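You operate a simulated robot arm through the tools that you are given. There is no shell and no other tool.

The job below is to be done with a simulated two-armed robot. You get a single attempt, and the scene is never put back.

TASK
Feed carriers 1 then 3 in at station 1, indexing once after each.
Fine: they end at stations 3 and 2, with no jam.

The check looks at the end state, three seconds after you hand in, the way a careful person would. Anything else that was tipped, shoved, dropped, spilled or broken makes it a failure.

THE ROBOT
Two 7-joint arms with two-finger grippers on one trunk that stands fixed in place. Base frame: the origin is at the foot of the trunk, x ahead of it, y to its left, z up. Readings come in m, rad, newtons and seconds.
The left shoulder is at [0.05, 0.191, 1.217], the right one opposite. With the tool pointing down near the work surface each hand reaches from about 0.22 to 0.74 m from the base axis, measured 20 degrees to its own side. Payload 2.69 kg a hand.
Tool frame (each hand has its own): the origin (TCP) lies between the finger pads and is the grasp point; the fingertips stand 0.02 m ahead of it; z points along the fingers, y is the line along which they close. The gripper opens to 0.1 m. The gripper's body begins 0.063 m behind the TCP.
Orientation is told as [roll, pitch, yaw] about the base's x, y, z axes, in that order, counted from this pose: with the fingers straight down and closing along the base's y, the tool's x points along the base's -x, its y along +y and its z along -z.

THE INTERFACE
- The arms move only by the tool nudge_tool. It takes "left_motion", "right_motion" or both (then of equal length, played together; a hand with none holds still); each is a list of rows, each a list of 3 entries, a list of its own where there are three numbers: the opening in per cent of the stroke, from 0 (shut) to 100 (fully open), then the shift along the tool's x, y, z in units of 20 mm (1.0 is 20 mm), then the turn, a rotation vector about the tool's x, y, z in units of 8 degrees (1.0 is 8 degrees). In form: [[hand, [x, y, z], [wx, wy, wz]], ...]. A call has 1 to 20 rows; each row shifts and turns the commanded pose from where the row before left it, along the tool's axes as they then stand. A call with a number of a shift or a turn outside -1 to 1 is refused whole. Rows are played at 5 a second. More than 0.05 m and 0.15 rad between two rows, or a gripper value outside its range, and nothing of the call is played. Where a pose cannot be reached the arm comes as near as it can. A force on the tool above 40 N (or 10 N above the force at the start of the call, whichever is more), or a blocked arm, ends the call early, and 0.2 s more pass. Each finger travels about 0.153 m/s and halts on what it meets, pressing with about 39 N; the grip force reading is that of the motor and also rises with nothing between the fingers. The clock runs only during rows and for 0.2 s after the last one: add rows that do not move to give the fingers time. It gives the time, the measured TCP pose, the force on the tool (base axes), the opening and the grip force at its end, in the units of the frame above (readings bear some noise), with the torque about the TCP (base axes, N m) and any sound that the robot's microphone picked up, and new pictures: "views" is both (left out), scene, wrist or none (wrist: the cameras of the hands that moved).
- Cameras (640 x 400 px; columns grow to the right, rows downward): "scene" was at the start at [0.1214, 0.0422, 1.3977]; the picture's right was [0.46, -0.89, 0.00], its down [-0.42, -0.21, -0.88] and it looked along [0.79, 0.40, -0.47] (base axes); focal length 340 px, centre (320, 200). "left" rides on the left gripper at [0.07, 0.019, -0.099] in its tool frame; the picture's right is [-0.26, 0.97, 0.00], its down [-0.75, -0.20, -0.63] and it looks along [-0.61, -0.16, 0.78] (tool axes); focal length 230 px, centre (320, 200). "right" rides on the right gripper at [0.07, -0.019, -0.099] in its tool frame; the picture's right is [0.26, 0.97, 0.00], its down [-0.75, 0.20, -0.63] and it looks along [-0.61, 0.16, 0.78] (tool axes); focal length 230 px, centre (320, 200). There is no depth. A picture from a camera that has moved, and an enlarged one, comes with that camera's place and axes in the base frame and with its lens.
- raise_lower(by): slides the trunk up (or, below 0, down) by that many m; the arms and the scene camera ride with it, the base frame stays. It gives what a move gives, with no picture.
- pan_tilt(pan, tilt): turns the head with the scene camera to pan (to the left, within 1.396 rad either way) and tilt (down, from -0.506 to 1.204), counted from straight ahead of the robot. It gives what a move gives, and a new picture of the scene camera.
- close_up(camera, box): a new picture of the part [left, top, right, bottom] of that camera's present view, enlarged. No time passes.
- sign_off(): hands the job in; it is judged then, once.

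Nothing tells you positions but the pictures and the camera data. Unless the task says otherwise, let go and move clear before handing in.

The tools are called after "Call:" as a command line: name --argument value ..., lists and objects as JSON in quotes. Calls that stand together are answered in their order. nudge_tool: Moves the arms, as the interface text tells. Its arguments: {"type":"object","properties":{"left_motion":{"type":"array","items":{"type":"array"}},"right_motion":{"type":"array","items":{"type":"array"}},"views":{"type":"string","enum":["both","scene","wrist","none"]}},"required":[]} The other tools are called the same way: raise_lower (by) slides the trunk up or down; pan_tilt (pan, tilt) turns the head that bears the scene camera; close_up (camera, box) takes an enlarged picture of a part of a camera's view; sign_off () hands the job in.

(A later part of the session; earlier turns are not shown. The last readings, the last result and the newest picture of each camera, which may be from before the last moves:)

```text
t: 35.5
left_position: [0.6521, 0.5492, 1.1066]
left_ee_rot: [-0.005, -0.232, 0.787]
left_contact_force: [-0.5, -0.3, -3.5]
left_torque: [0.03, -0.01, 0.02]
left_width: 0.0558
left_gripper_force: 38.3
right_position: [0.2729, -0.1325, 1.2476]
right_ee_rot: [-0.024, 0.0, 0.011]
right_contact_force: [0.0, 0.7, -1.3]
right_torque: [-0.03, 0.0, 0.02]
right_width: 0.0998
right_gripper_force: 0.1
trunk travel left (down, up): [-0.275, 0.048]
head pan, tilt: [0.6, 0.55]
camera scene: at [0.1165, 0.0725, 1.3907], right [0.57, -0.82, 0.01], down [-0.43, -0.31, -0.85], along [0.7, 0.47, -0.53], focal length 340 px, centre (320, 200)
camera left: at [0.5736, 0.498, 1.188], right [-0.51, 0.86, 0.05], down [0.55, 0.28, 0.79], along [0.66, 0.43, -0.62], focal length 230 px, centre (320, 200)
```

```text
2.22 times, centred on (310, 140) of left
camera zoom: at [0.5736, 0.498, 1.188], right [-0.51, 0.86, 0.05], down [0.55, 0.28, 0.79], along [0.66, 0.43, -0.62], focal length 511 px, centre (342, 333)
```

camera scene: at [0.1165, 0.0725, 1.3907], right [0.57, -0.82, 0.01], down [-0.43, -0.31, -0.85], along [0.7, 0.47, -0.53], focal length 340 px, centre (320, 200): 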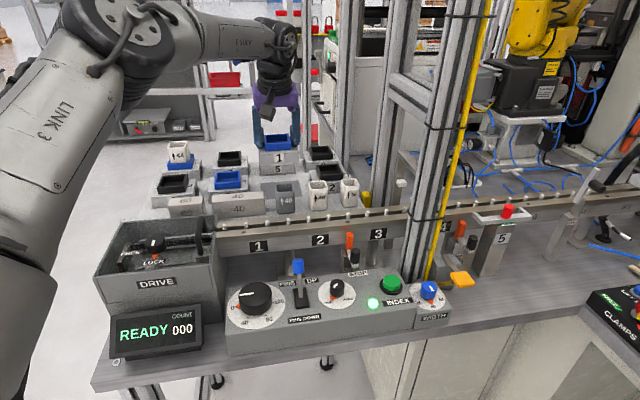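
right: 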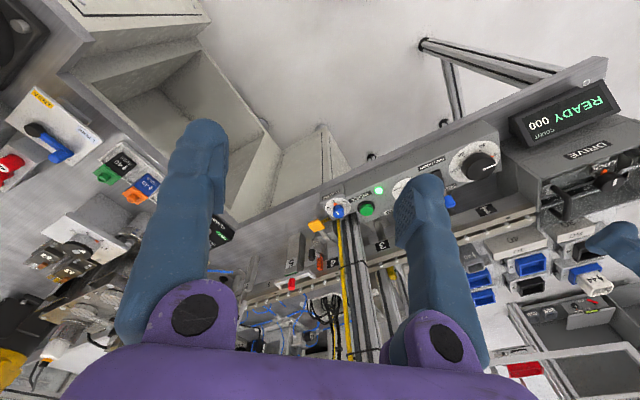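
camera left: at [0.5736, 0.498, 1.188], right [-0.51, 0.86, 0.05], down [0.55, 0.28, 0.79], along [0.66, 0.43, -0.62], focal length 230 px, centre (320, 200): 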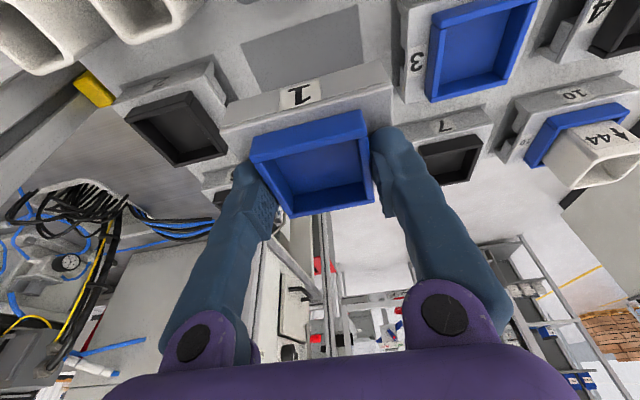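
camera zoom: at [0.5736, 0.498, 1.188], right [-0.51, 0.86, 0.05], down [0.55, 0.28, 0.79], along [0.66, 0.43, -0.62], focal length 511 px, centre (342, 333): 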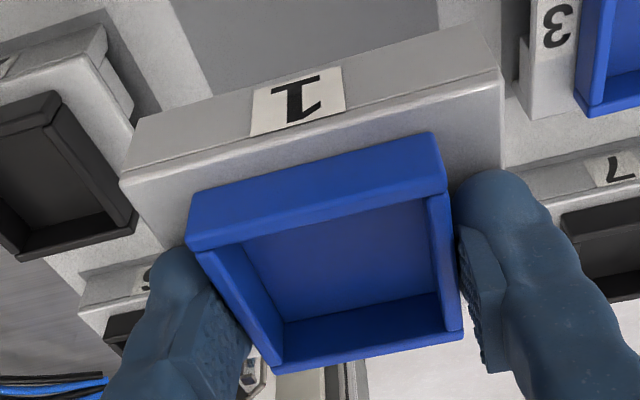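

The carrier centre is within about 1 mm of the TCP. The station 1 target is TCP ≈ (0.4846,0.4644). I'll carry it across at this height, above the cups.

Call:
nudge_tool --left_motion '[[0, [0.868, 0.2925, -0.204], [0, 0, 0]], [0, [0.868, 0.2925, -0.204], [0, 0, 0]], [0, [0.868, 0.2925, -0.204], [0, 0, 0]], [0, [0.868, 0.2925, -0.204], [0, 0, 0]], [0, [0.868, 0.2925, -0.204], [0, 0, 0]], [0, [0.868, 0.2925, -0.204], [0, 0, 0]], [0, [0.868, 0.2925, -0.204], [0, 0, 0]], [0, [0.868, 0.2925, -0.204], [0, 0, 0]], [0, [0.868, 0.2925, -0.204], [0, 0, 0]], [0, [0.868, 0.2925, -0.204], [0, 0, 0]], [0, [0, 0, 0], [0, 0, 0]], [0, [0, 0, 0], [0, 0, 0]]]' --views "both"

Call:
close_up --camera "scene" --box '[190, 130, 340, 260]'

```text
t: 38.1
left_position: [0.4827, 0.4635, 1.1053]
left_ee_rot: [-0.005, -0.232, 0.787]
left_contact_force: [-0.6, 0.6, -2.5]
left_torque: [0.0, 0.0, 0.01]
left_width: 0.056
left_gripper_force: 39.3
right_position: [0.2733, -0.1325, 1.2493]
right_ee_rot: [-0.022, 0.002, 0.014]
right_contact_force: [-0.1, 0.0, 0.3]
right_torque: [0.0, -0.02, -0.03]
right_width: 0.1
right_gripper_force: 0.1
trunk travel left (down, up): [-0.275, 0.048]
head pan, tilt: [0.6, 0.55]
camera scene: at [0.1161, 0.0725, 1.3907], right [0.57, -0.82, 0.01], down [-0.43, -0.31, -0.85], along [0.7, 0.47, -0.53], focal length 340 px, centre (320, 200)
camera left: at [0.4052, 0.4117, 1.1871], right [-0.51, 0.86, 0.05], down [0.55, 0.28, 0.79], along [0.66, 0.43, -0.62], focal length 230 px, centre (320, 200)
```

scene: 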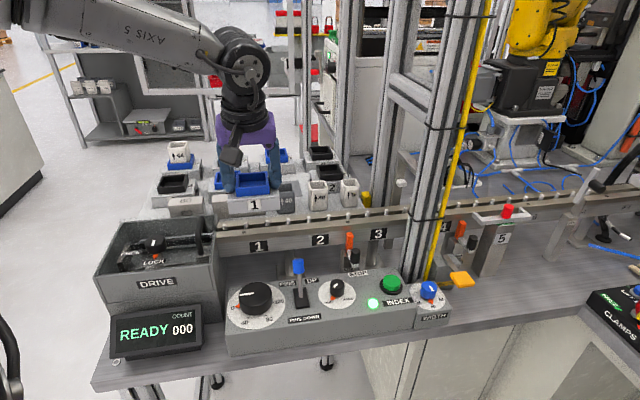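
left: 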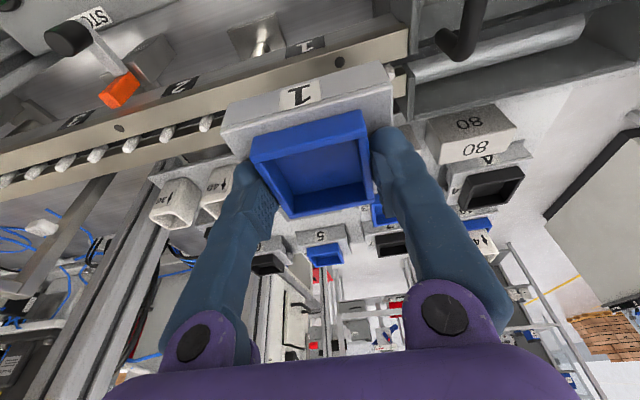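

```text
3.08 times, centred on (265, 195) of scene
camera zoom: at [0.1161, 0.0725, 1.3907], right [0.57, -0.82, 0.01], down [-0.43, -0.31, -0.85], along [0.7, 0.47, -0.53], focal length 1047 px, centre (489, 215)
```

zoom: 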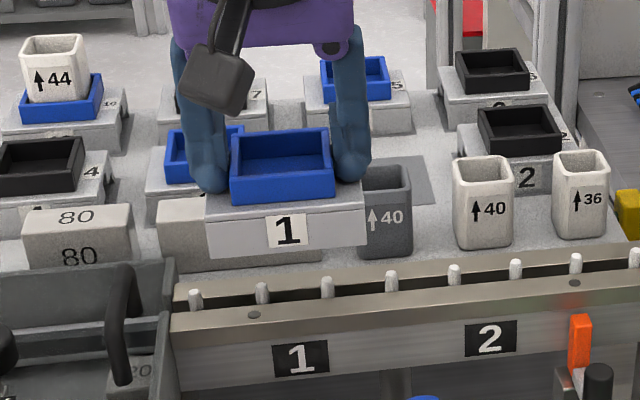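

Carrier 1 is over station 1, within about 2 mm of target. I'll lower to just above the pins, then go in small steps watching the force.

Call:
nudge_tool --left_motion '[[0, [0.125, -0.0075, 0.613], [0, 0, 0]], [0, [0.125, -0.0075, 0.613], [0, 0, 0]], [0, [0.125, -0.0075, 0.613], [0, 0, 0]], [0, [0.125, -0.0075, 0.613], [0, 0, 0]], [0, [0, 0, 0], [0, 0, 0]], [0, [0, 0, 0], [0, 0, 0]]]' --views "both"

Call:
close_up --camera "scene" --box '[190, 170, 310, 260]'

Call:
close_up --camera "left" --box '[150, 20, 470, 200]'

```text
t: 39.5
left_position: [0.4843, 0.4636, 1.0554]
left_ee_rot: [-0.006, -0.233, 0.784]
left_contact_force: [-0.3, 0.4, -2.8]
left_torque: [0.02, 0.0, -0.01]
left_width: 0.056
left_gripper_force: 39.0
right_position: [0.2735, -0.1322, 1.2492]
right_ee_rot: [-0.023, 0.002, 0.012]
right_contact_force: [0.5, -0.2, 0.3]
right_torque: [0.02, 0.03, -0.01]
right_width: 0.0997
right_gripper_force: 0.1
trunk travel left (down, up): [-0.275, 0.048]
head pan, tilt: [0.6, 0.55]
camera scene: at [0.116, 0.0725, 1.3908], right [0.57, -0.82, 0.01], down [-0.43, -0.31, -0.85], along [0.7, 0.47, -0.53], focal length 340 px, centre (320, 200)
camera left: at [0.407, 0.4131, 1.1369], right [-0.51, 0.86, 0.05], down [0.55, 0.28, 0.79], along [0.66, 0.43, -0.62], focal length 230 px, centre (320, 200)
```

scene: 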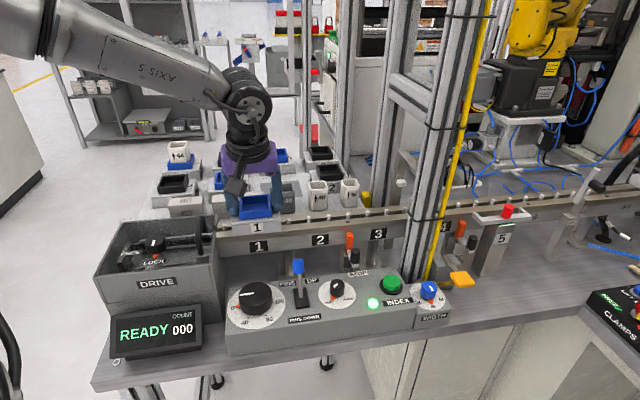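
left: 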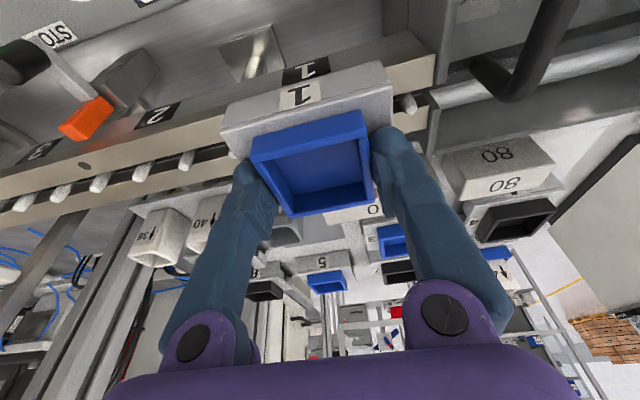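

```text
4.44 times, centred on (250, 215) of scene
camera zoom: at [0.116, 0.0725, 1.3908], right [0.57, -0.82, 0.01], down [-0.43, -0.31, -0.85], along [0.7, 0.47, -0.53], focal length 1513 px, centre (631, 133)
```

zoom: 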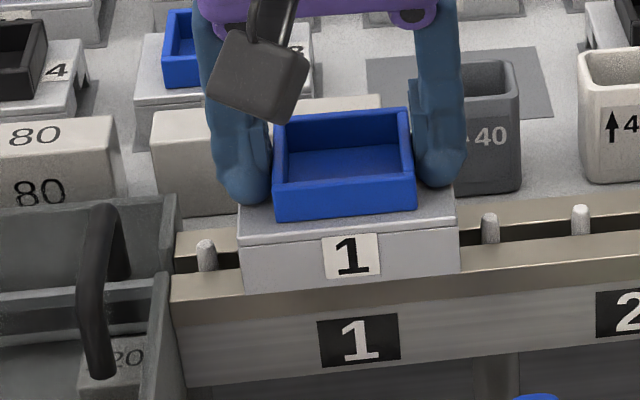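

```text
2.00 times, centred on (310, 110) of left
camera zoom: at [0.407, 0.4131, 1.1369], right [-0.51, 0.86, 0.05], down [0.55, 0.28, 0.79], along [0.66, 0.43, -0.62], focal length 460 px, centre (340, 380)
```

zoom: 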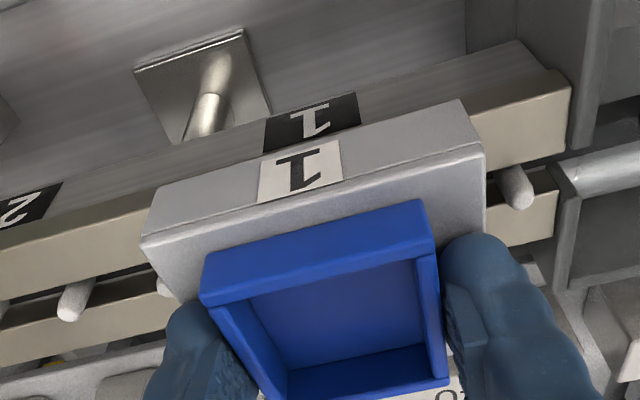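

Labels line up well. I'll descend in small steps now.

Call:
nudge_tool --left_motion '[[0, [0.0, 0, 0.15], [0, 0, 0]], [0, [0.035, 0, 0.146], [0, 0, 0]], [0, [0.035, 0, 0.146], [0, 0, 0]], [0, [0, 0, 0], [0, 0, 0]]]' --views "none"

Call:
nudge_tool --left_motion '[[0, [0.023, 0, 0.0974], [0, 0, 0]], [0, [0, 0, 0], [0, 0, 0]]]' --views "none"

Call:
nudge_tool --left_motion '[[0, [0.023, 0, 0.0974], [0, 0, 0]], [0, [0, 0, 0], [0, 0, 0]]]' --views "none"

```text
t: 40.5
left_position: [0.4871, 0.4636, 1.0481]
left_ee_rot: [-0.004, -0.233, 0.788]
left_contact_force: [0.9, -0.6, -3.5]
left_torque: [-0.04, -0.01, -0.01]
left_width: 0.056
left_gripper_force: 39.0
right_position: [0.2722, -0.1336, 1.2497]
right_ee_rot: [-0.022, 0.001, 0.012]
right_contact_force: [0.3, -0.5, -0.3]
right_torque: [0.0, -0.02, 0.02]
right_width: 0.1002
right_gripper_force: 0.1
trunk travel left (down, up): [-0.275, 0.048]
head pan, tilt: [0.6, 0.55]
```

```text
t: 41.1
left_position: [0.4869, 0.4638, 1.0452]
left_ee_rot: [-0.007, -0.232, 0.786]
left_contact_force: [-0.3, -0.8, -2.5]
left_torque: [0.0, 0.02, 0.01]
left_width: 0.0559
left_gripper_force: 39.3
right_position: [0.2739, -0.1335, 1.2484]
right_ee_rot: [-0.023, 0.003, 0.012]
right_contact_force: [-0.2, -0.5, -0.5]
right_torque: [-0.01, 0.0, -0.01]
right_width: 0.1001
right_gripper_force: 0.1
trunk travel left (down, up): [-0.275, 0.048]
head pan, tilt: [0.6, 0.55]
```

```text
t: 41.8
left_position: [0.4849, 0.4639, 1.0444]
left_ee_rot: [-0.006, -0.233, 0.786]
left_contact_force: [-0.7, -1.1, -2.5]
left_torque: [-0.05, 0.05, 0.02]
left_width: 0.0559
left_gripper_force: 38.9
right_position: [0.2737, -0.1331, 1.248]
right_ee_rot: [-0.022, 0.001, 0.011]
right_contact_force: [0.2, -0.6, -0.8]
right_torque: [0.05, -0.05, 0.02]
right_width: 0.0999
right_gripper_force: 0.2
trunk travel left (down, up): [-0.275, 0.048]
head pan, tilt: [0.6, 0.55]
```

Call:
nudge_tool --left_motion '[[0, [0.023, 0, 0.0974], [0, 0, 0]], [0, [0, 0, 0], [0, 0, 0]]]' --views "none"

Call:
nudge_tool --left_motion '[[0, [0.023, 0, 0.0974], [0, 0, 0]], [0, [0, 0, 0], [0, 0, 0]]]' --views "both"

Call:
close_up --camera "scene" --box '[190, 170, 310, 260]'

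```text
t: 42.4
left_position: [0.4851, 0.4628, 1.0411]
left_ee_rot: [-0.007, -0.232, 0.788]
left_contact_force: [-0.2, 0.0, -3.0]
left_torque: [-0.03, 0.02, 0.0]
left_width: 0.056
left_gripper_force: 39.0
right_position: [0.2731, -0.1339, 1.2485]
right_ee_rot: [-0.022, 0.002, 0.012]
right_contact_force: [-0.9, -0.1, 0.6]
right_torque: [0.03, 0.03, 0.04]
right_width: 0.1002
right_gripper_force: 0.1
trunk travel left (down, up): [-0.275, 0.048]
head pan, tilt: [0.6, 0.55]
```

```text
t: 43.0
left_position: [0.4864, 0.4628, 1.0401]
left_ee_rot: [-0.004, -0.231, 0.788]
left_contact_force: [0.2, 0.1, -3.6]
left_torque: [-0.03, 0.0, -0.02]
left_width: 0.0558
left_gripper_force: 38.7
right_position: [0.2728, -0.1324, 1.2491]
right_ee_rot: [-0.024, 0.002, 0.011]
right_contact_force: [-0.1, 0.4, 0.0]
right_torque: [0.01, 0.02, 0.02]
right_width: 0.1001
right_gripper_force: 0.1
trunk travel left (down, up): [-0.275, 0.048]
head pan, tilt: [0.6, 0.55]
camera scene: at [0.1156, 0.0725, 1.3908], right [0.57, -0.82, 0.02], down [-0.43, -0.31, -0.85], along [0.7, 0.47, -0.53], focal length 340 px, centre (320, 200)
camera left: at [0.4074, 0.4127, 1.1217], right [-0.51, 0.86, 0.05], down [0.55, 0.28, 0.79], along [0.66, 0.43, -0.62], focal length 230 px, centre (320, 200)
```

scene: 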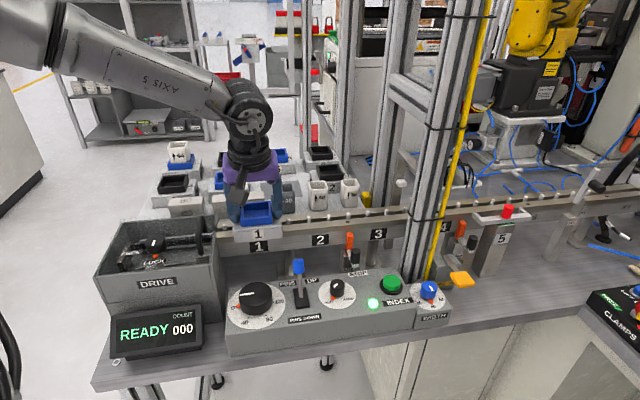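
left: 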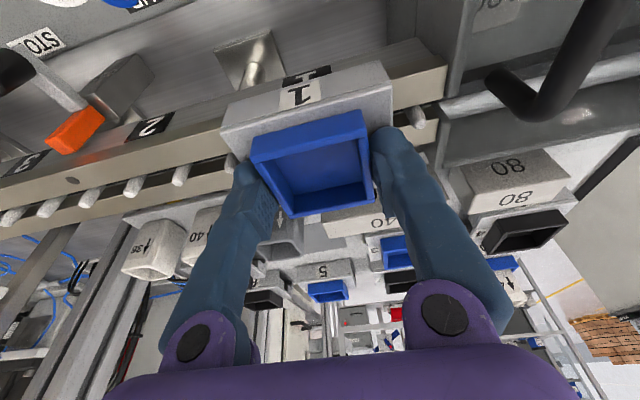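

```text
4.44 times, centred on (250, 215) of scene
camera zoom: at [0.1156, 0.0725, 1.3908], right [0.57, -0.82, 0.02], down [-0.43, -0.31, -0.85], along [0.7, 0.47, -0.53], focal length 1513 px, centre (631, 133)
```

zoom: 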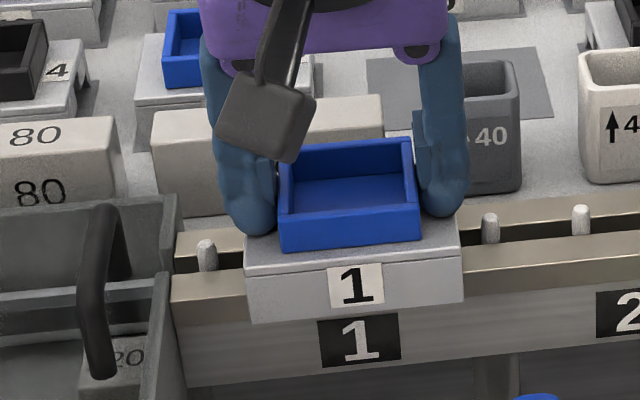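

No contact yet, but the carrier sits about 2 mm too far downstream. I'll correct that and continue down.

Call:
nudge_tool --left_motion '[[0, [0, 0.11, 0], [0, 0, 0]], [0, [0.023, 0, 0.0974], [0, 0, 0]], [0, [0, 0, 0], [0, 0, 0]]]' --views "none"

Call:
nudge_tool --left_motion '[[0, [0.023, 0, 0.0974], [0, 0, 0]], [0, [0, 0, 0], [0, 0, 0]]]' --views "none"

Call:
nudge_tool --left_motion '[[0, [0.023, 0, 0.0974], [0, 0, 0]], [0, [0, 0, 0], [0, 0, 0]]]' --views "none"

```text
t: 43.8
left_position: [0.4847, 0.4634, 1.0396]
left_ee_rot: [-0.006, -0.231, 0.787]
left_contact_force: [-0.1, 1.4, -0.2]
left_torque: [0.1, 0.05, -0.02]
left_width: 0.056
left_gripper_force: 39.5
right_position: [0.2717, -0.1344, 1.2499]
right_ee_rot: [-0.022, 0.001, 0.014]
right_contact_force: [0.1, 0.0, -0.5]
right_torque: [0.02, -0.01, -0.01]
right_width: 0.1003
right_gripper_force: 0.0
trunk travel left (down, up): [-0.275, 0.048]
head pan, tilt: [0.6, 0.55]
```

```text
t: 44.4
left_position: [0.4839, 0.4644, 1.0383]
left_ee_rot: [-0.006, -0.235, 0.787]
left_contact_force: [-6.5, 1.8, 17.8]
left_torque: [0.09, 0.82, -0.03]
left_width: 0.0561
left_gripper_force: 38.6
right_position: [0.2716, -0.1341, 1.2487]
right_ee_rot: [-0.021, 0.001, 0.014]
right_contact_force: [-0.7, 0.2, 0.3]
right_torque: [0.01, 0.02, 0.02]
right_width: 0.1003
right_gripper_force: 0.2
trunk travel left (down, up): [-0.275, 0.048]
head pan, tilt: [0.6, 0.55]
```

```text
t: 44.9
left_position: [0.4831, 0.4629, 1.0393]
left_ee_rot: [-0.006, -0.239, 0.788]
left_contact_force: [0.0, 0.2, -3.5]
left_torque: [-0.01, 0.0, 0.01]
left_width: 0.0559
left_gripper_force: 39.1
right_position: [0.267, -0.1349, 1.2493]
right_ee_rot: [-0.022, -0.003, 0.027]
right_contact_force: [-0.3, -0.4, 0.0]
right_torque: [0.0, 0.01, 0.02]
right_width: 0.1
right_gripper_force: 0.1
trunk travel left (down, up): [-0.275, 0.048]
head pan, tilt: [0.6, 0.55]
stopped in row 2 (left hand): the force on the tool passed its limit at 41 N (the readings are from after the stop); the commanded pose is now the measured one
```

Contact with something at TCP z≈1.039 stopped the motion. I'll look closely at whether it's seated on the rails or resting on pins.

Call:
close_up --camera "scene" --box '[200, 190, 290, 260]'

Call:
close_up --camera "left" --box '[200, 40, 460, 200]'

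Call:
close_up --camera "left" --box '[370, 70, 450, 140]'

```text
5.71 times, centred on (245, 225) of scene
camera zoom: at [0.1124, 0.0686, 1.3914], right [0.56, -0.82, 0.01], down [-0.43, -0.31, -0.85], along [0.7, 0.47, -0.53], focal length 1945 px, centre (749, 57)
```

zoom: 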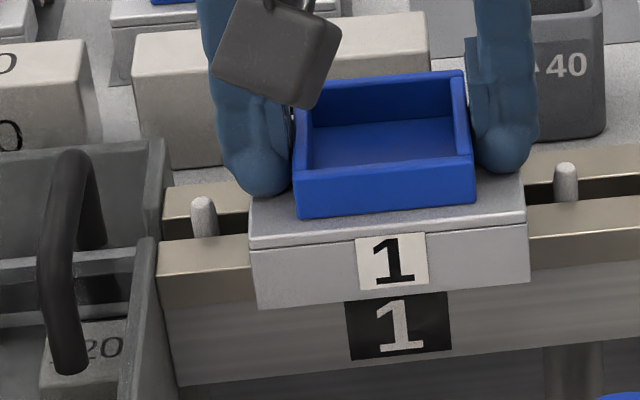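

```text
2.46 times, centred on (330, 120) of left
camera zoom: at [0.405, 0.4111, 1.12], right [-0.51, 0.86, 0.06], down [0.55, 0.27, 0.79], along [0.67, 0.43, -0.61], focal length 566 px, centre (295, 397)
```

zoom: 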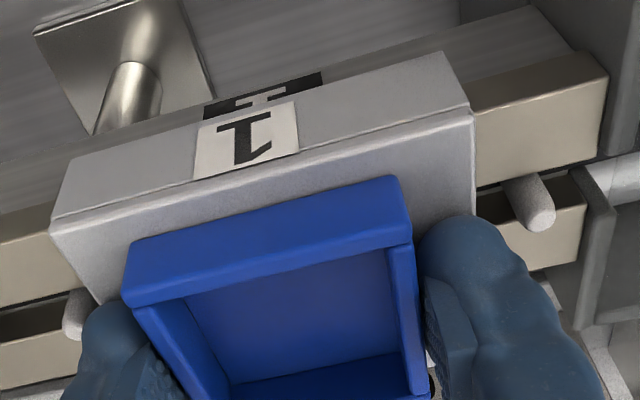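

```text
5.71 times, centred on (410, 105) of left
camera zoom: at [0.405, 0.4111, 1.12], right [-0.51, 0.86, 0.06], down [0.55, 0.27, 0.79], along [0.67, 0.43, -0.61], focal length 1315 px, centre (-194, 743)
```

zoom: 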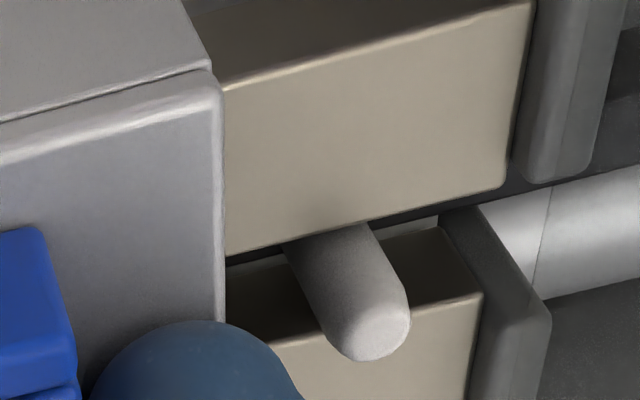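

Geometry says the plate top is about 16 mm above the rail, so the carrier is seated on the rails with the pins in its channel, centred on station 1. I'll settle it and release.

Call:
nudge_tool --left_motion '[[0, [0.009, 0, 0.035], [0, 0, 0]], [0, [0, 0, 0], [0, 0, 0]], [66, [0, 0, 0], [0, 0, 0]], [66, [0, 0, 0], [0, 0, 0]], [66, [0, 0, 0], [0, 0, 0]]]' --views "both"

Call:
close_up --camera "scene" --box '[200, 190, 290, 260]'

```text
t: 46.1
left_position: [0.4834, 0.4612, 1.0393]
left_ee_rot: [-0.007, -0.24, 0.785]
left_contact_force: [-0.6, 0.1, -0.2]
left_torque: [0.0, -0.03, -0.02]
left_width: 0.0662
left_gripper_force: 0.0
right_position: [0.2686, -0.1323, 1.2491]
right_ee_rot: [-0.023, 0.0, 0.023]
right_contact_force: [0.6, 0.6, 0.4]
right_torque: [0.02, 0.02, 0.02]
right_width: 0.1
right_gripper_force: 0.0
trunk travel left (down, up): [-0.275, 0.048]
head pan, tilt: [0.6, 0.55]
camera scene: at [0.1124, 0.069, 1.3915], right [0.57, -0.82, 0.01], down [-0.43, -0.31, -0.85], along [0.7, 0.47, -0.53], focal length 340 px, centre (320, 200)
camera left: at [0.4051, 0.4112, 1.12], right [-0.51, 0.86, 0.06], down [0.55, 0.27, 0.79], along [0.67, 0.43, -0.61], focal length 230 px, centre (320, 200)
```

scene: 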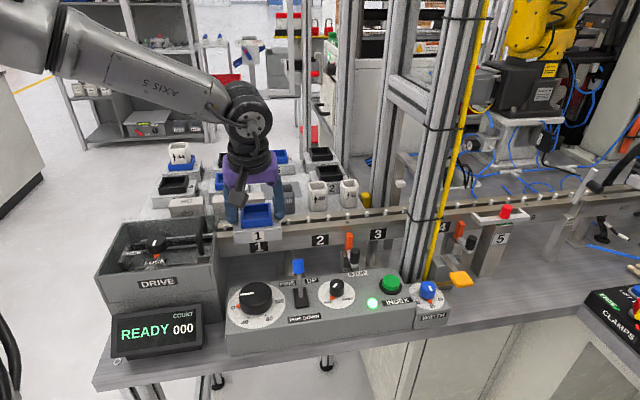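
left: 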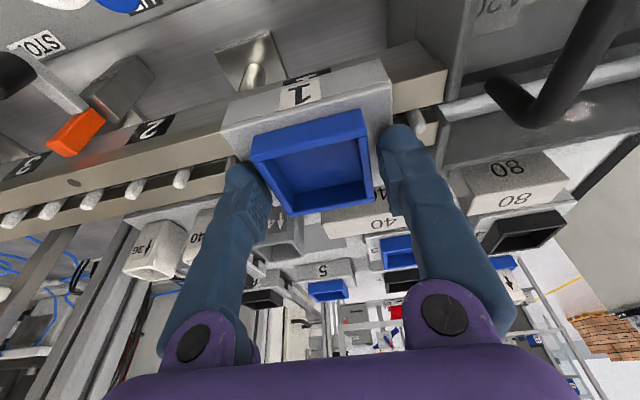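

```text
5.71 times, centred on (245, 225) of scene
camera zoom: at [0.1124, 0.069, 1.3915], right [0.57, -0.82, 0.01], down [-0.43, -0.31, -0.85], along [0.7, 0.47, -0.53], focal length 1945 px, centre (749, 57)
```

zoom: 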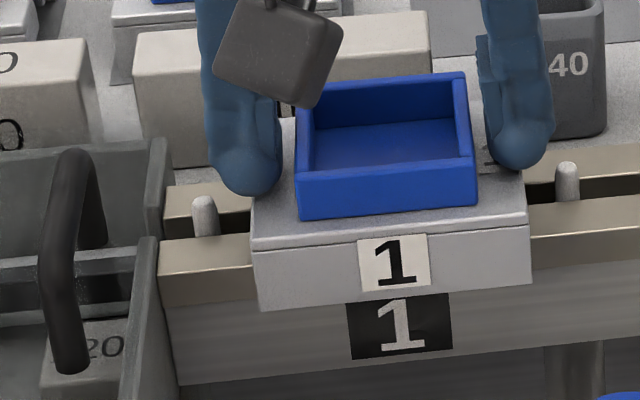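

Carrier 1 is released and seated at station 1. I'll retreat straight up.

Call:
nudge_tool --left_motion '[[66, [-0.0594, 0, -0.2428], [0, 0, 0]], [66, [-0.0594, 0, -0.2428], [0, 0, 0]], [66, [-0.19, 0, -0.777], [0, 0, 0]], [66, [-0.19, 0, -0.777], [0, 0, 0]], [66, [-0.19, 0, -0.777], [0, 0, 0]], [66, [-0.19, 0, -0.777], [0, 0, 0]], [66, [-0.19, 0, -0.777], [0, 0, 0]], [66, [-0.19, 0, -0.777], [0, 0, 0]], [66, [0, 0, 0], [0, 0, 0]]]' --views "both"

Call:
close_up --camera "scene" --box '[190, 190, 310, 270]'

Call:
close_up --camera "left" --box '[160, 30, 460, 200]'

```text
t: 48.1
left_position: [0.4815, 0.4624, 1.1451]
left_ee_rot: [-0.006, -0.242, 0.788]
left_contact_force: [-0.3, -0.7, -0.1]
left_torque: [0.02, -0.02, -0.03]
left_width: 0.0661
left_gripper_force: 0.0
right_position: [0.268, -0.134, 1.2498]
right_ee_rot: [-0.023, -0.001, 0.022]
right_contact_force: [0.5, 1.0, -0.4]
right_torque: [0.01, -0.01, -0.03]
right_width: 0.0999
right_gripper_force: 0.1
trunk travel left (down, up): [-0.275, 0.048]
head pan, tilt: [0.6, 0.55]
camera scene: at [0.1123, 0.069, 1.3914], right [0.57, -0.82, 0.01], down [-0.43, -0.31, -0.85], along [0.7, 0.47, -0.53], focal length 340 px, centre (320, 200)
camera left: at [0.4035, 0.4113, 1.2259], right [-0.51, 0.86, 0.06], down [0.55, 0.27, 0.79], along [0.67, 0.43, -0.61], focal length 230 px, centre (320, 200)
```

scene: 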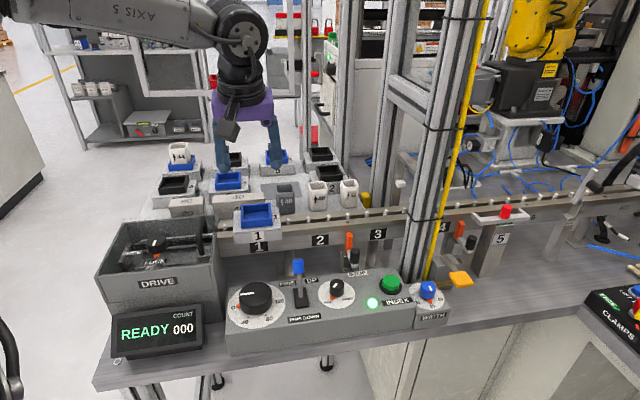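
left: 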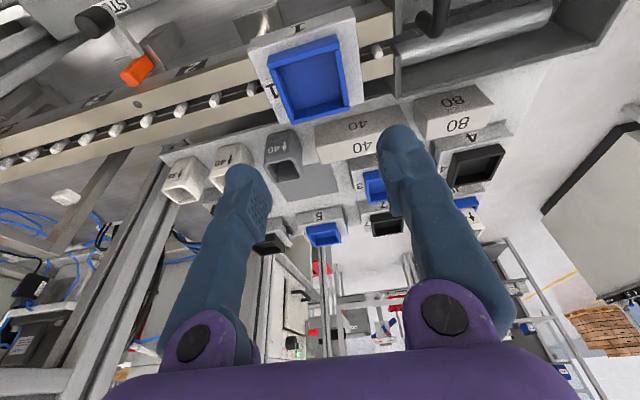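

```text
5.00 times, centred on (250, 230) of scene
camera zoom: at [0.1123, 0.069, 1.3914], right [0.57, -0.82, 0.01], down [-0.43, -0.31, -0.85], along [0.7, 0.47, -0.53], focal length 1702 px, centre (670, 50)
```

zoom: 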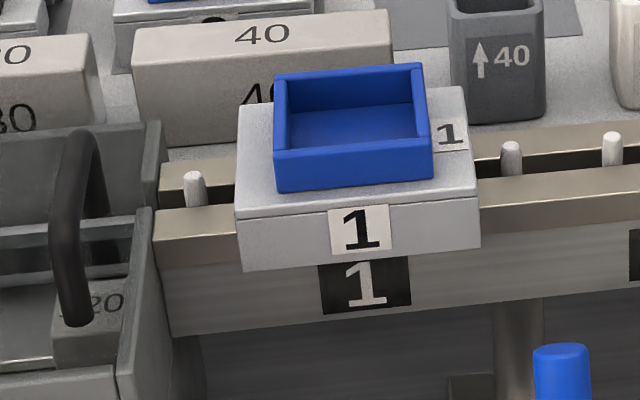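

```text
2.13 times, centred on (310, 115) of left
camera zoom: at [0.4035, 0.4113, 1.2259], right [-0.51, 0.86, 0.06], down [0.55, 0.27, 0.79], along [0.67, 0.43, -0.61], focal length 491 px, centre (341, 381)
```

zoom: 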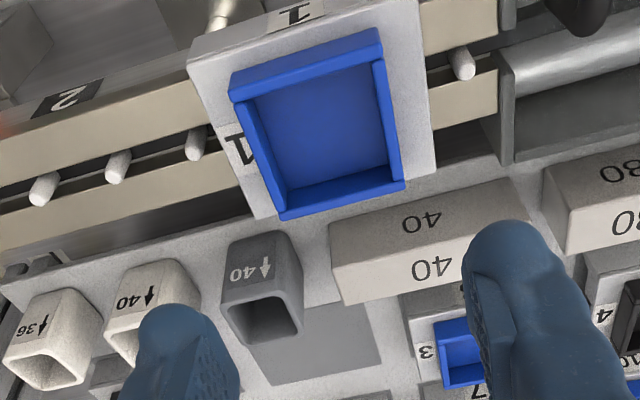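

Carrier 1 is level at station 1. Now I'll bring the left hand upright with yaw 0 and close the fingers, ready to press INDEX.

Call:
nudge_tool --left_motion '[[50, [0, 0, 0], [0, 0.867, 0]], [30, [0, 0, 0], [0, 0.867, 0]], [0, [0, 0, 0], [0, 0, 0.9375]], [0, [0, 0, 0], [0, 0, 0.9375]], [0, [0, 0, 0], [0, 0, 0.9375]], [0, [0, 0, 0], [0, 0, 0.9375]], [0, [0, 0, 0], [0, 0, 0.9375]], [0, [0, 0, 0], [0, 0, 0.9375]], [0, [0, 0, 0], [0, 0, 0]]]' --views "none"

Call:
nudge_tool --left_motion '[[0, [-0.295, -0.96, 0], [0, 0, 0]], [0, [-0.295, -0.96, 0], [0, 0, 0]], [0, [-0.295, -0.96, 0], [0, 0, 0]], [0, [-0.295, -0.96, 0], [0, 0, 0]], [0, [-0.295, -0.96, 0], [0, 0, 0]], [0, [-0.295, -0.96, 0], [0, 0, 0]], [0, [-0.295, -0.96, 0], [0, 0, 0]], [0, [-0.295, -0.96, 0], [0, 0, 0]], [0, [-0.295, -0.96, 0], [0, 0, 0]], [0, [-0.295, -0.96, 0], [0, 0, 0]], [0, [-0.295, -0.96, 0], [0, 0, 0]], [0, [-0.295, -0.96, 0], [0, 0, 0]], [0, [-0.295, -0.96, 0], [0, 0, 0]], [0, [0, 0, 0], [0, 0, 0]], [0, [0, 0, 0], [0, 0, 0]]]' --views "both"

```text
t: 50.1
left_position: [0.4823, 0.4618, 1.1441]
left_ee_rot: [-0.004, -0.003, -0.002]
left_contact_force: [0.0, 0.0, 0.8]
left_torque: [-0.01, 0.01, 0.02]
left_width: 0.0002
left_gripper_force: 29.3
right_position: [0.2675, -0.1333, 1.2483]
right_ee_rot: [-0.021, 0.0, 0.023]
right_contact_force: [0.1, -0.3, 1.0]
right_torque: [-0.01, 0.01, 0.01]
right_width: 0.1
right_gripper_force: 0.0
trunk travel left (down, up): [-0.275, 0.048]
head pan, tilt: [0.6, 0.55]
```

```text
t: 53.3
left_position: [0.5485, 0.2244, 1.1461]
left_ee_rot: [-0.006, -0.005, 0.0]
left_contact_force: [-0.3, -0.4, 0.3]
left_torque: [-0.01, -0.01, -0.01]
left_width: 0.0
left_gripper_force: 29.3
left hand out of reach, approached as far as the arm can: row 13
right_position: [0.2683, -0.1336, 1.2485]
right_ee_rot: [-0.022, 0.0, 0.022]
right_contact_force: [-0.3, 0.2, -0.5]
right_torque: [0.04, -0.01, -0.04]
right_width: 0.0998
right_gripper_force: 0.1
trunk travel left (down, up): [-0.275, 0.048]
head pan, tilt: [0.6, 0.55]
camera scene: at [0.1121, 0.069, 1.3914], right [0.57, -0.82, 0.01], down [-0.43, -0.31, -0.85], along [0.7, 0.47, -0.53], focal length 340 px, centre (320, 200)
camera left: at [0.478, 0.2442, 1.2454], right [0.26, 0.97, -0.01], down [0.75, -0.2, 0.63], along [0.61, -0.17, -0.77], focal length 230 px, centre (320, 200)
```

scene: 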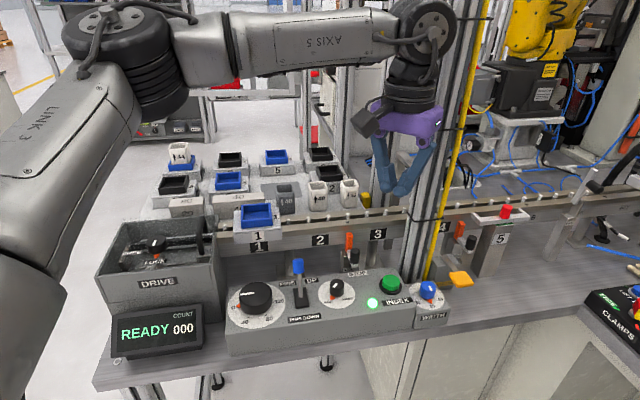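
left: 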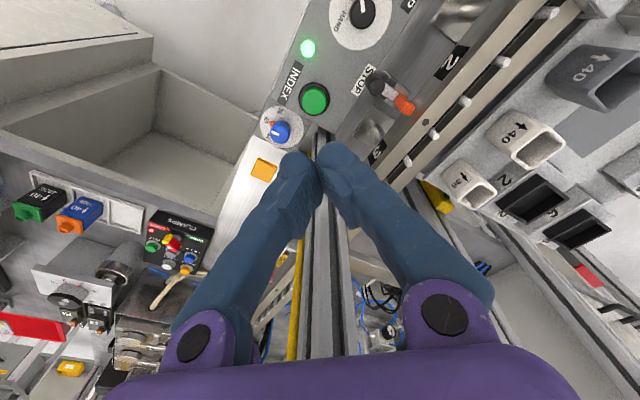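

INDEX computes to (0.559,0.213), and I'm about 15 mm short due to an arm limit. I'll lower some and try the remaining shift.

Call:
nudge_tool --left_motion '[[0, [0, 0, 0.8], [0, 0, 0]], [0, [0, 0, 0.8], [0, 0, 0]], [0, [0, 0, 0.8], [0, 0, 0]], [0, [0, 0, 0.8], [0, 0, 0]], [0, [-0.26, -0.28, 0], [0, 0, 0]], [0, [-0.26, -0.28, 0], [0, 0, 0]], [0, [0, 0, 0], [0, 0, 0]], [0, [0, 0, 0], [0, 0, 0]]]' --views "both"

```text
t: 55.1
left_position: [0.5463, 0.2236, 1.0823]
left_ee_rot: [-0.007, -0.006, 0.0]
left_contact_force: [0.8, -0.3, 0.5]
left_torque: [0.0, 0.0, 0.01]
left_width: 0.0001
left_gripper_force: 29.3
left hand out of reach, approached as far as the arm can: row 5, 6
right_position: [0.2681, -0.1325, 1.2489]
right_ee_rot: [-0.023, -0.001, 0.022]
right_contact_force: [0.5, 0.0, 0.1]
right_torque: [0.02, -0.02, 0.0]
right_width: 0.1
right_gripper_force: 0.1
trunk travel left (down, up): [-0.275, 0.048]
head pan, tilt: [0.6, 0.55]
camera scene: at [0.112, 0.069, 1.3914], right [0.57, -0.82, 0.01], down [-0.43, -0.31, -0.85], along [0.7, 0.47, -0.53], focal length 340 px, centre (320, 200)
camera left: at [0.4762, 0.2425, 1.1817], right [0.26, 0.97, -0.01], down [0.75, -0.2, 0.63], along [0.61, -0.17, -0.77], focal length 230 px, centre (320, 200)
```

scene: 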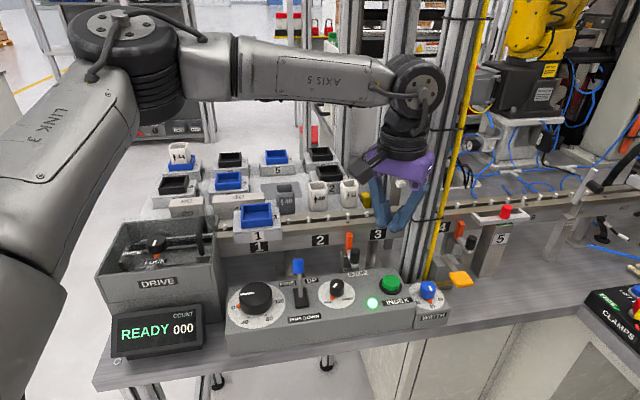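
left: 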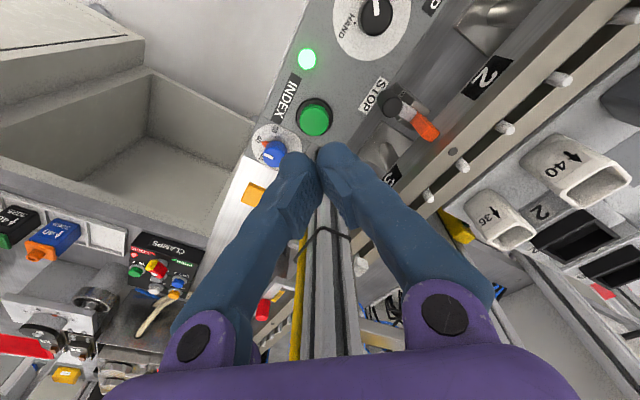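

The arm is up against a joint limit with the tool vertical. I'll tilt the fingers about 12° toward the button to gain the missing distance.

Call:
nudge_tool --left_motion '[[0, [0, 0, 0], [0.53, -0.53, 0]], [0, [0, 0, 0], [0.53, -0.53, 0]], [0, [-0.24, -0.185, 0.065], [0, 0, 0]], [0, [-0.24, -0.185, 0.065], [0, 0, 0]], [0, [0, 0, 0], [0, 0, 0]], [0, [0, 0, 0], [0, 0, 0]]]' --views "wrist"

```text
t: 56.5
left_position: [0.5571, 0.2161, 1.0807]
left_ee_rot: [-0.156, -0.152, 0.012]
left_contact_force: [-0.4, -0.3, -0.1]
left_torque: [-0.01, -0.01, 0.0]
left_width: 0.0
left_gripper_force: 29.5
right_position: [0.268, -0.1339, 1.2483]
right_ee_rot: [-0.023, 0.0, 0.022]
right_contact_force: [-0.6, -0.1, -0.2]
right_torque: [-0.01, 0.0, -0.02]
right_width: 0.1
right_gripper_force: 0.1
trunk travel left (down, up): [-0.275, 0.048]
head pan, tilt: [0.6, 0.55]
camera left: at [0.473, 0.2488, 1.1652], right [0.27, 0.96, -0.11], down [0.64, -0.09, 0.76], along [0.72, -0.27, -0.64], focal length 230 px, centre (320, 200)
```

left: 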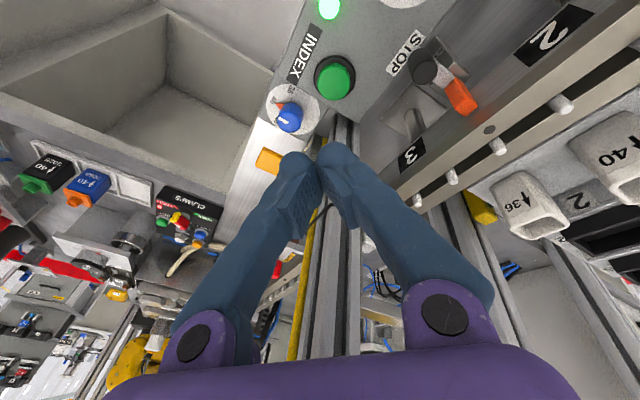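

Aligned over INDEX. I'll descend close to the button.

Call:
nudge_tool --left_motion '[[0, [0.1205, 0.1205, 0.802], [0, 0, 0]], [0, [0.1205, 0.1205, 0.802], [0, 0, 0]], [0, [0.1205, 0.1205, 0.802], [0, 0, 0]], [0, [0.1205, 0.1205, 0.802], [0, 0, 0]], [0, [0.1205, 0.1205, 0.802], [0, 0, 0]], [0, [0.1205, 0.1205, 0.802], [0, 0, 0]], [0, [0.07, 0.07, 0.5], [0, 0, 0]], [0, [0, 0, 0], [0, 0, 0]]]' --views "both"

Call:
close_up --camera "scene" --box '[330, 220, 470, 330]'

```text
t: 58.3
left_position: [0.555, 0.2168, 0.9736]
left_ee_rot: [-0.155, -0.153, 0.012]
left_contact_force: [-0.1, 0.4, 0.0]
left_torque: [0.0, 0.05, 0.0]
left_width: 0.0
left_gripper_force: 29.2
right_position: [0.2683, -0.1331, 1.2494]
right_ee_rot: [-0.022, 0.0, 0.023]
right_contact_force: [-0.1, 0.4, 0.0]
right_torque: [0.01, -0.04, -0.02]
right_width: 0.1
right_gripper_force: 0.1
trunk travel left (down, up): [-0.275, 0.048]
head pan, tilt: [0.6, 0.55]
camera scene: at [0.112, 0.069, 1.3914], right [0.57, -0.82, 0.01], down [-0.43, -0.31, -0.85], along [0.7, 0.47, -0.53], focal length 340 px, centre (320, 200)
camera left: at [0.4715, 0.2491, 1.0578], right [0.27, 0.96, -0.11], down [0.64, -0.09, 0.76], along [0.72, -0.27, -0.64], focal length 230 px, centre (320, 200)
```

scene: 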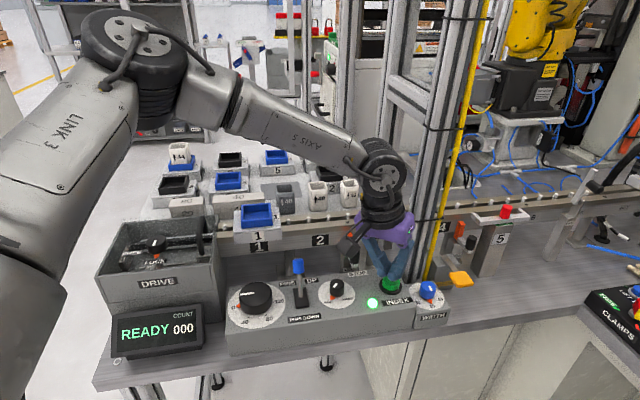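
left: 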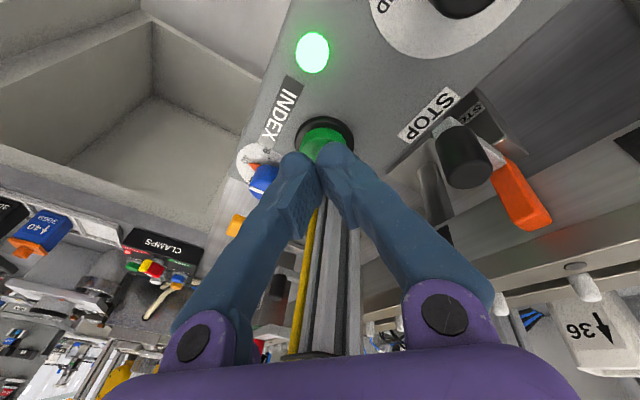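

```text
3.64 times, centred on (400, 275) of scene
camera zoom: at [0.112, 0.069, 1.3914], right [0.57, -0.82, 0.01], down [-0.43, -0.31, -0.85], along [0.7, 0.47, -0.53], focal length 1238 px, centre (29, -73)
```

zoom: 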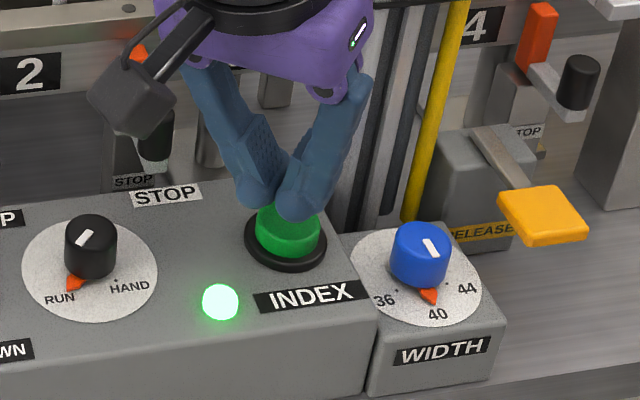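

Call:
nudge_tool --left_motion '[[0, [0.03, 0.03, 0.2], [0, 0, 0]], [0, [0.03, 0.03, 0.2], [0, 0, 0]], [0, [0.03, 0.03, 0.2], [0, 0, 0]], [0, [0, 0, 0], [0, 0, 0]]]' --views "scene"

```text
t: 59.3
left_position: [0.552, 0.22, 0.9651]
left_ee_rot: [-0.156, -0.152, 0.011]
left_contact_force: [0.7, 0.6, 0.7]
left_torque: [0.02, 0.03, -0.01]
left_width: 0.0
left_gripper_force: 29.6
left hand out of reach, approached as far as the arm can: row 1, 3
right_position: [0.2678, -0.134, 1.2495]
right_ee_rot: [-0.022, 0.002, 0.022]
right_contact_force: [0.1, 0.0, -0.1]
right_torque: [0.01, 0.02, 0.0]
right_width: 0.0999
right_gripper_force: 0.0
trunk travel left (down, up): [-0.275, 0.048]
head pan, tilt: [0.6, 0.55]
camera scene: at [0.1119, 0.069, 1.3914], right [0.57, -0.82, 0.01], down [-0.43, -0.31, -0.85], along [0.7, 0.47, -0.53], focal length 340 px, centre (320, 200)
```

scene: 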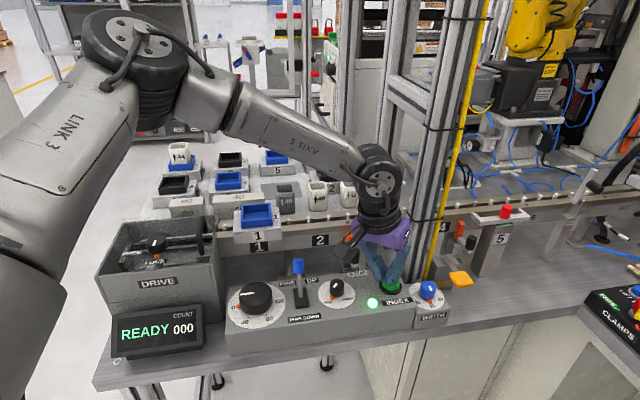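

Lower down, the limit bites again. I'll back up a little and yaw the hand slightly to relieve the wrist, then test.

Call:
nudge_tool --left_motion '[[0, [-0.147, -0.147, -0.978], [0, 0, 0]], [0, [0, 0, 0], [0, 0, 0.8]], [0, [0, 0, 0], [0, 0, 0.8]], [0, [0, 0, 0], [0, 0, 0.8]], [0, [0, 0, 0], [0, 0, 0]]]' --views "none"

```text
t: 60.5
left_position: [0.553, 0.2179, 0.9835]
left_ee_rot: [-0.096, -0.195, -0.325]
left_contact_force: [0.1, -0.4, 0.5]
left_torque: [0.02, -0.03, 0.02]
left_width: 0.0
left_gripper_force: 29.2
right_position: [0.268, -0.1341, 1.2488]
right_ee_rot: [-0.022, 0.0, 0.023]
right_contact_force: [-0.2, 0.8, -0.5]
right_torque: [-0.01, 0.03, -0.01]
right_width: 0.1
right_gripper_force: 0.0
trunk travel left (down, up): [-0.275, 0.048]
head pan, tilt: [0.6, 0.55]
```

Call:
nudge_tool --left_motion '[[0, [0.018, 0.023, 0.397], [0, 0, 0]], [0, [0.018, 0.023, 0.397], [0, 0, 0]], [0, [0.018, 0.023, 0.397], [0, 0, 0]], [0, [0, 0, 0], [0, 0, 0]]]' --views "both"

Call:
close_up --camera "scene" --box '[330, 220, 470, 330]'

```text
t: 61.5
left_position: [0.5512, 0.2215, 0.9623]
left_ee_rot: [-0.099, -0.193, -0.326]
left_contact_force: [-0.7, 0.2, 0.3]
left_torque: [0.01, 0.04, 0.0]
left_width: 0.0
left_gripper_force: 29.2
left hand out of reach, approached as far as the arm can: row 3
right_position: [0.268, -0.1338, 1.2487]
right_ee_rot: [-0.023, -0.001, 0.023]
right_contact_force: [0.4, 0.4, 0.8]
right_torque: [-0.01, -0.03, 0.0]
right_width: 0.0999
right_gripper_force: 0.1
trunk travel left (down, up): [-0.275, 0.048]
head pan, tilt: [0.6, 0.55]
camera scene: at [0.1119, 0.069, 1.3914], right [0.57, -0.82, 0.01], down [-0.43, -0.31, -0.85], along [0.7, 0.47, -0.53], focal length 340 px, centre (320, 200)
camera left: at [0.4782, 0.2756, 1.045], right [0.56, 0.82, -0.04], down [0.54, -0.33, 0.78], along [0.63, -0.46, -0.63], focal length 230 px, centre (320, 200)
```

scene: 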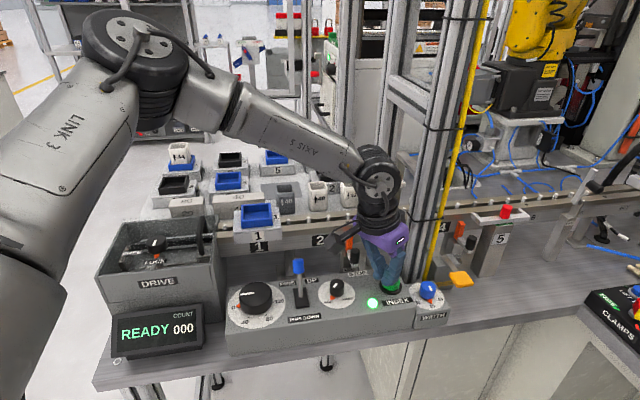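
left: 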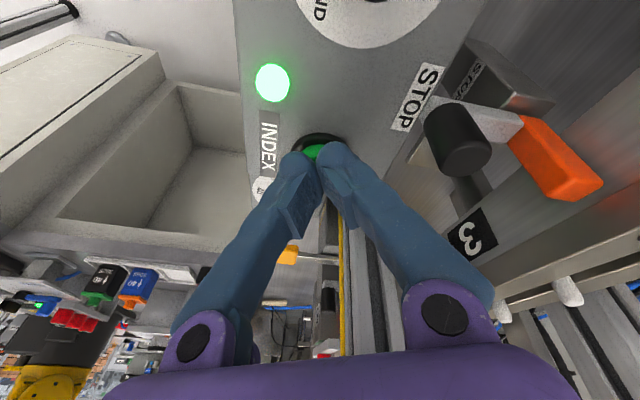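

```text
3.64 times, centred on (400, 275) of scene
camera zoom: at [0.1119, 0.069, 1.3914], right [0.57, -0.82, 0.01], down [-0.43, -0.31, -0.85], along [0.7, 0.47, -0.53], focal length 1238 px, centre (29, -73)
```

zoom: 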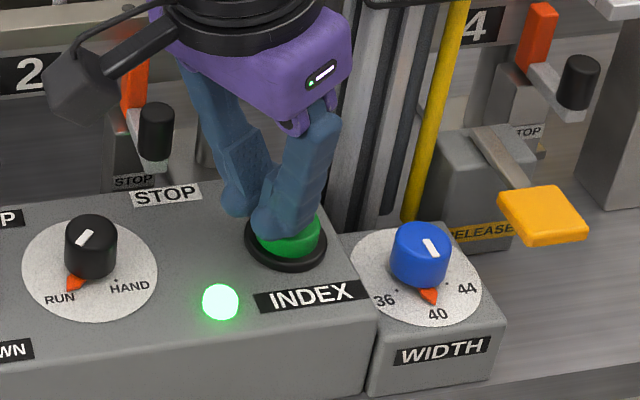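

The limit is in reaching further to −y, not yaw. I'll tilt the fingers another 8° toward −y so the tips reach the button centre.

Call:
nudge_tool --left_motion '[[0, [-0.05, -0.03, -0.3], [0, 0, 0]], [0, [0, 0, 0], [0.46, -0.17, -0.08]], [0, [0, 0, 0], [0.46, -0.17, -0.08]], [0, [0, 0, 0], [0, 0, 0]]]' --views "none"

```text
t: 62.5
left_position: [0.5528, 0.222, 0.9688]
left_ee_rot: [-0.231, -0.239, -0.294]
left_contact_force: [-0.8, -0.4, 0.4]
left_torque: [0.0, 0.02, 0.05]
left_width: 0.0002
left_gripper_force: 29.4
right_position: [0.2697, -0.1332, 1.2487]
right_ee_rot: [-0.022, 0.001, 0.023]
right_contact_force: [-0.5, 0.1, 0.0]
right_torque: [0.01, 0.03, 0.02]
right_width: 0.1002
right_gripper_force: 0.0
trunk travel left (down, up): [-0.275, 0.048]
head pan, tilt: [0.6, 0.55]
```

Call:
nudge_tool --left_motion '[[0, [-0.0375, 0.01, 0.272], [0, 0, 0]], [0, [-0.0375, 0.01, 0.272], [0, 0, 0]], [0, [0, 0, 0], [0, 0, 0]]]' --views "both"

Call:
close_up --camera "scene" --box '[350, 240, 440, 310]'

```text
t: 63.3
left_position: [0.5556, 0.2189, 0.9588]
left_ee_rot: [-0.23, -0.235, -0.295]
left_contact_force: [0.0, 0.0, -0.2]
left_torque: [0.0, -0.03, 0.0]
left_width: 0.0
left_gripper_force: 29.0
right_position: [0.2689, -0.1325, 1.2483]
right_ee_rot: [-0.024, -0.001, 0.023]
right_contact_force: [-0.1, -0.3, 1.3]
right_torque: [-0.02, 0.02, 0.03]
right_width: 0.0998
right_gripper_force: 0.1
trunk travel left (down, up): [-0.275, 0.048]
head pan, tilt: [0.6, 0.55]
camera scene: at [0.1118, 0.069, 1.3914], right [0.57, -0.82, 0.01], down [-0.43, -0.31, -0.85], along [0.7, 0.47, -0.53], focal length 340 px, centre (320, 200)
camera left: at [0.4809, 0.2837, 1.0341], right [0.56, 0.81, -0.15], down [0.54, -0.22, 0.82], along [0.63, -0.54, -0.56], focal length 230 px, centre (320, 200)
```

scene: 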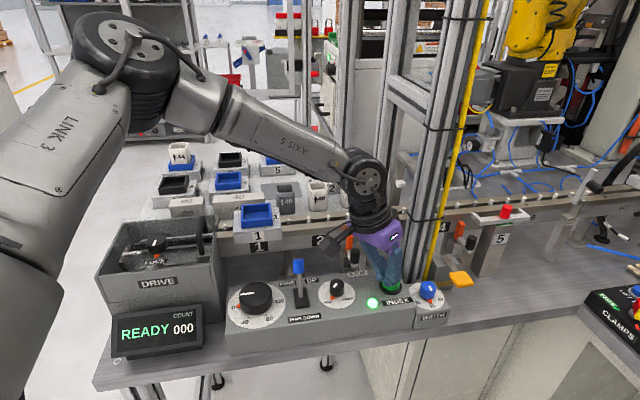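
left: 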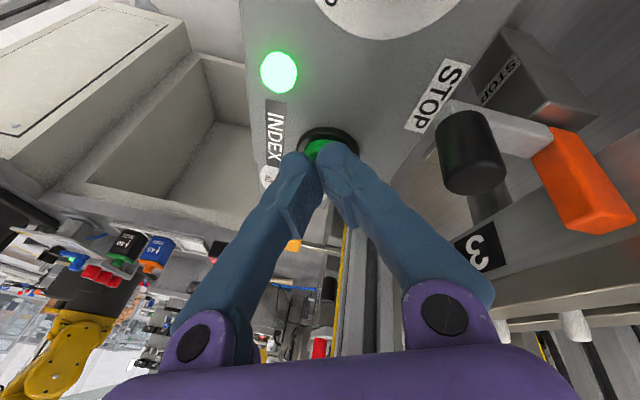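

```text
5.71 times, centred on (395, 275) of scene
camera zoom: at [0.1118, 0.069, 1.3914], right [0.57, -0.82, 0.01], down [-0.43, -0.31, -0.85], along [0.7, 0.47, -0.53], focal length 1945 px, centre (-109, -229)
```

zoom: 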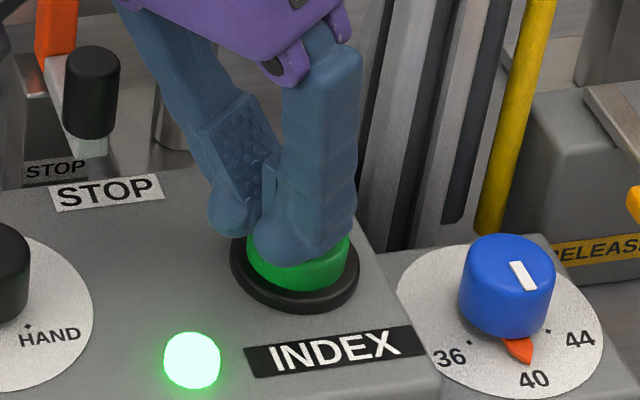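

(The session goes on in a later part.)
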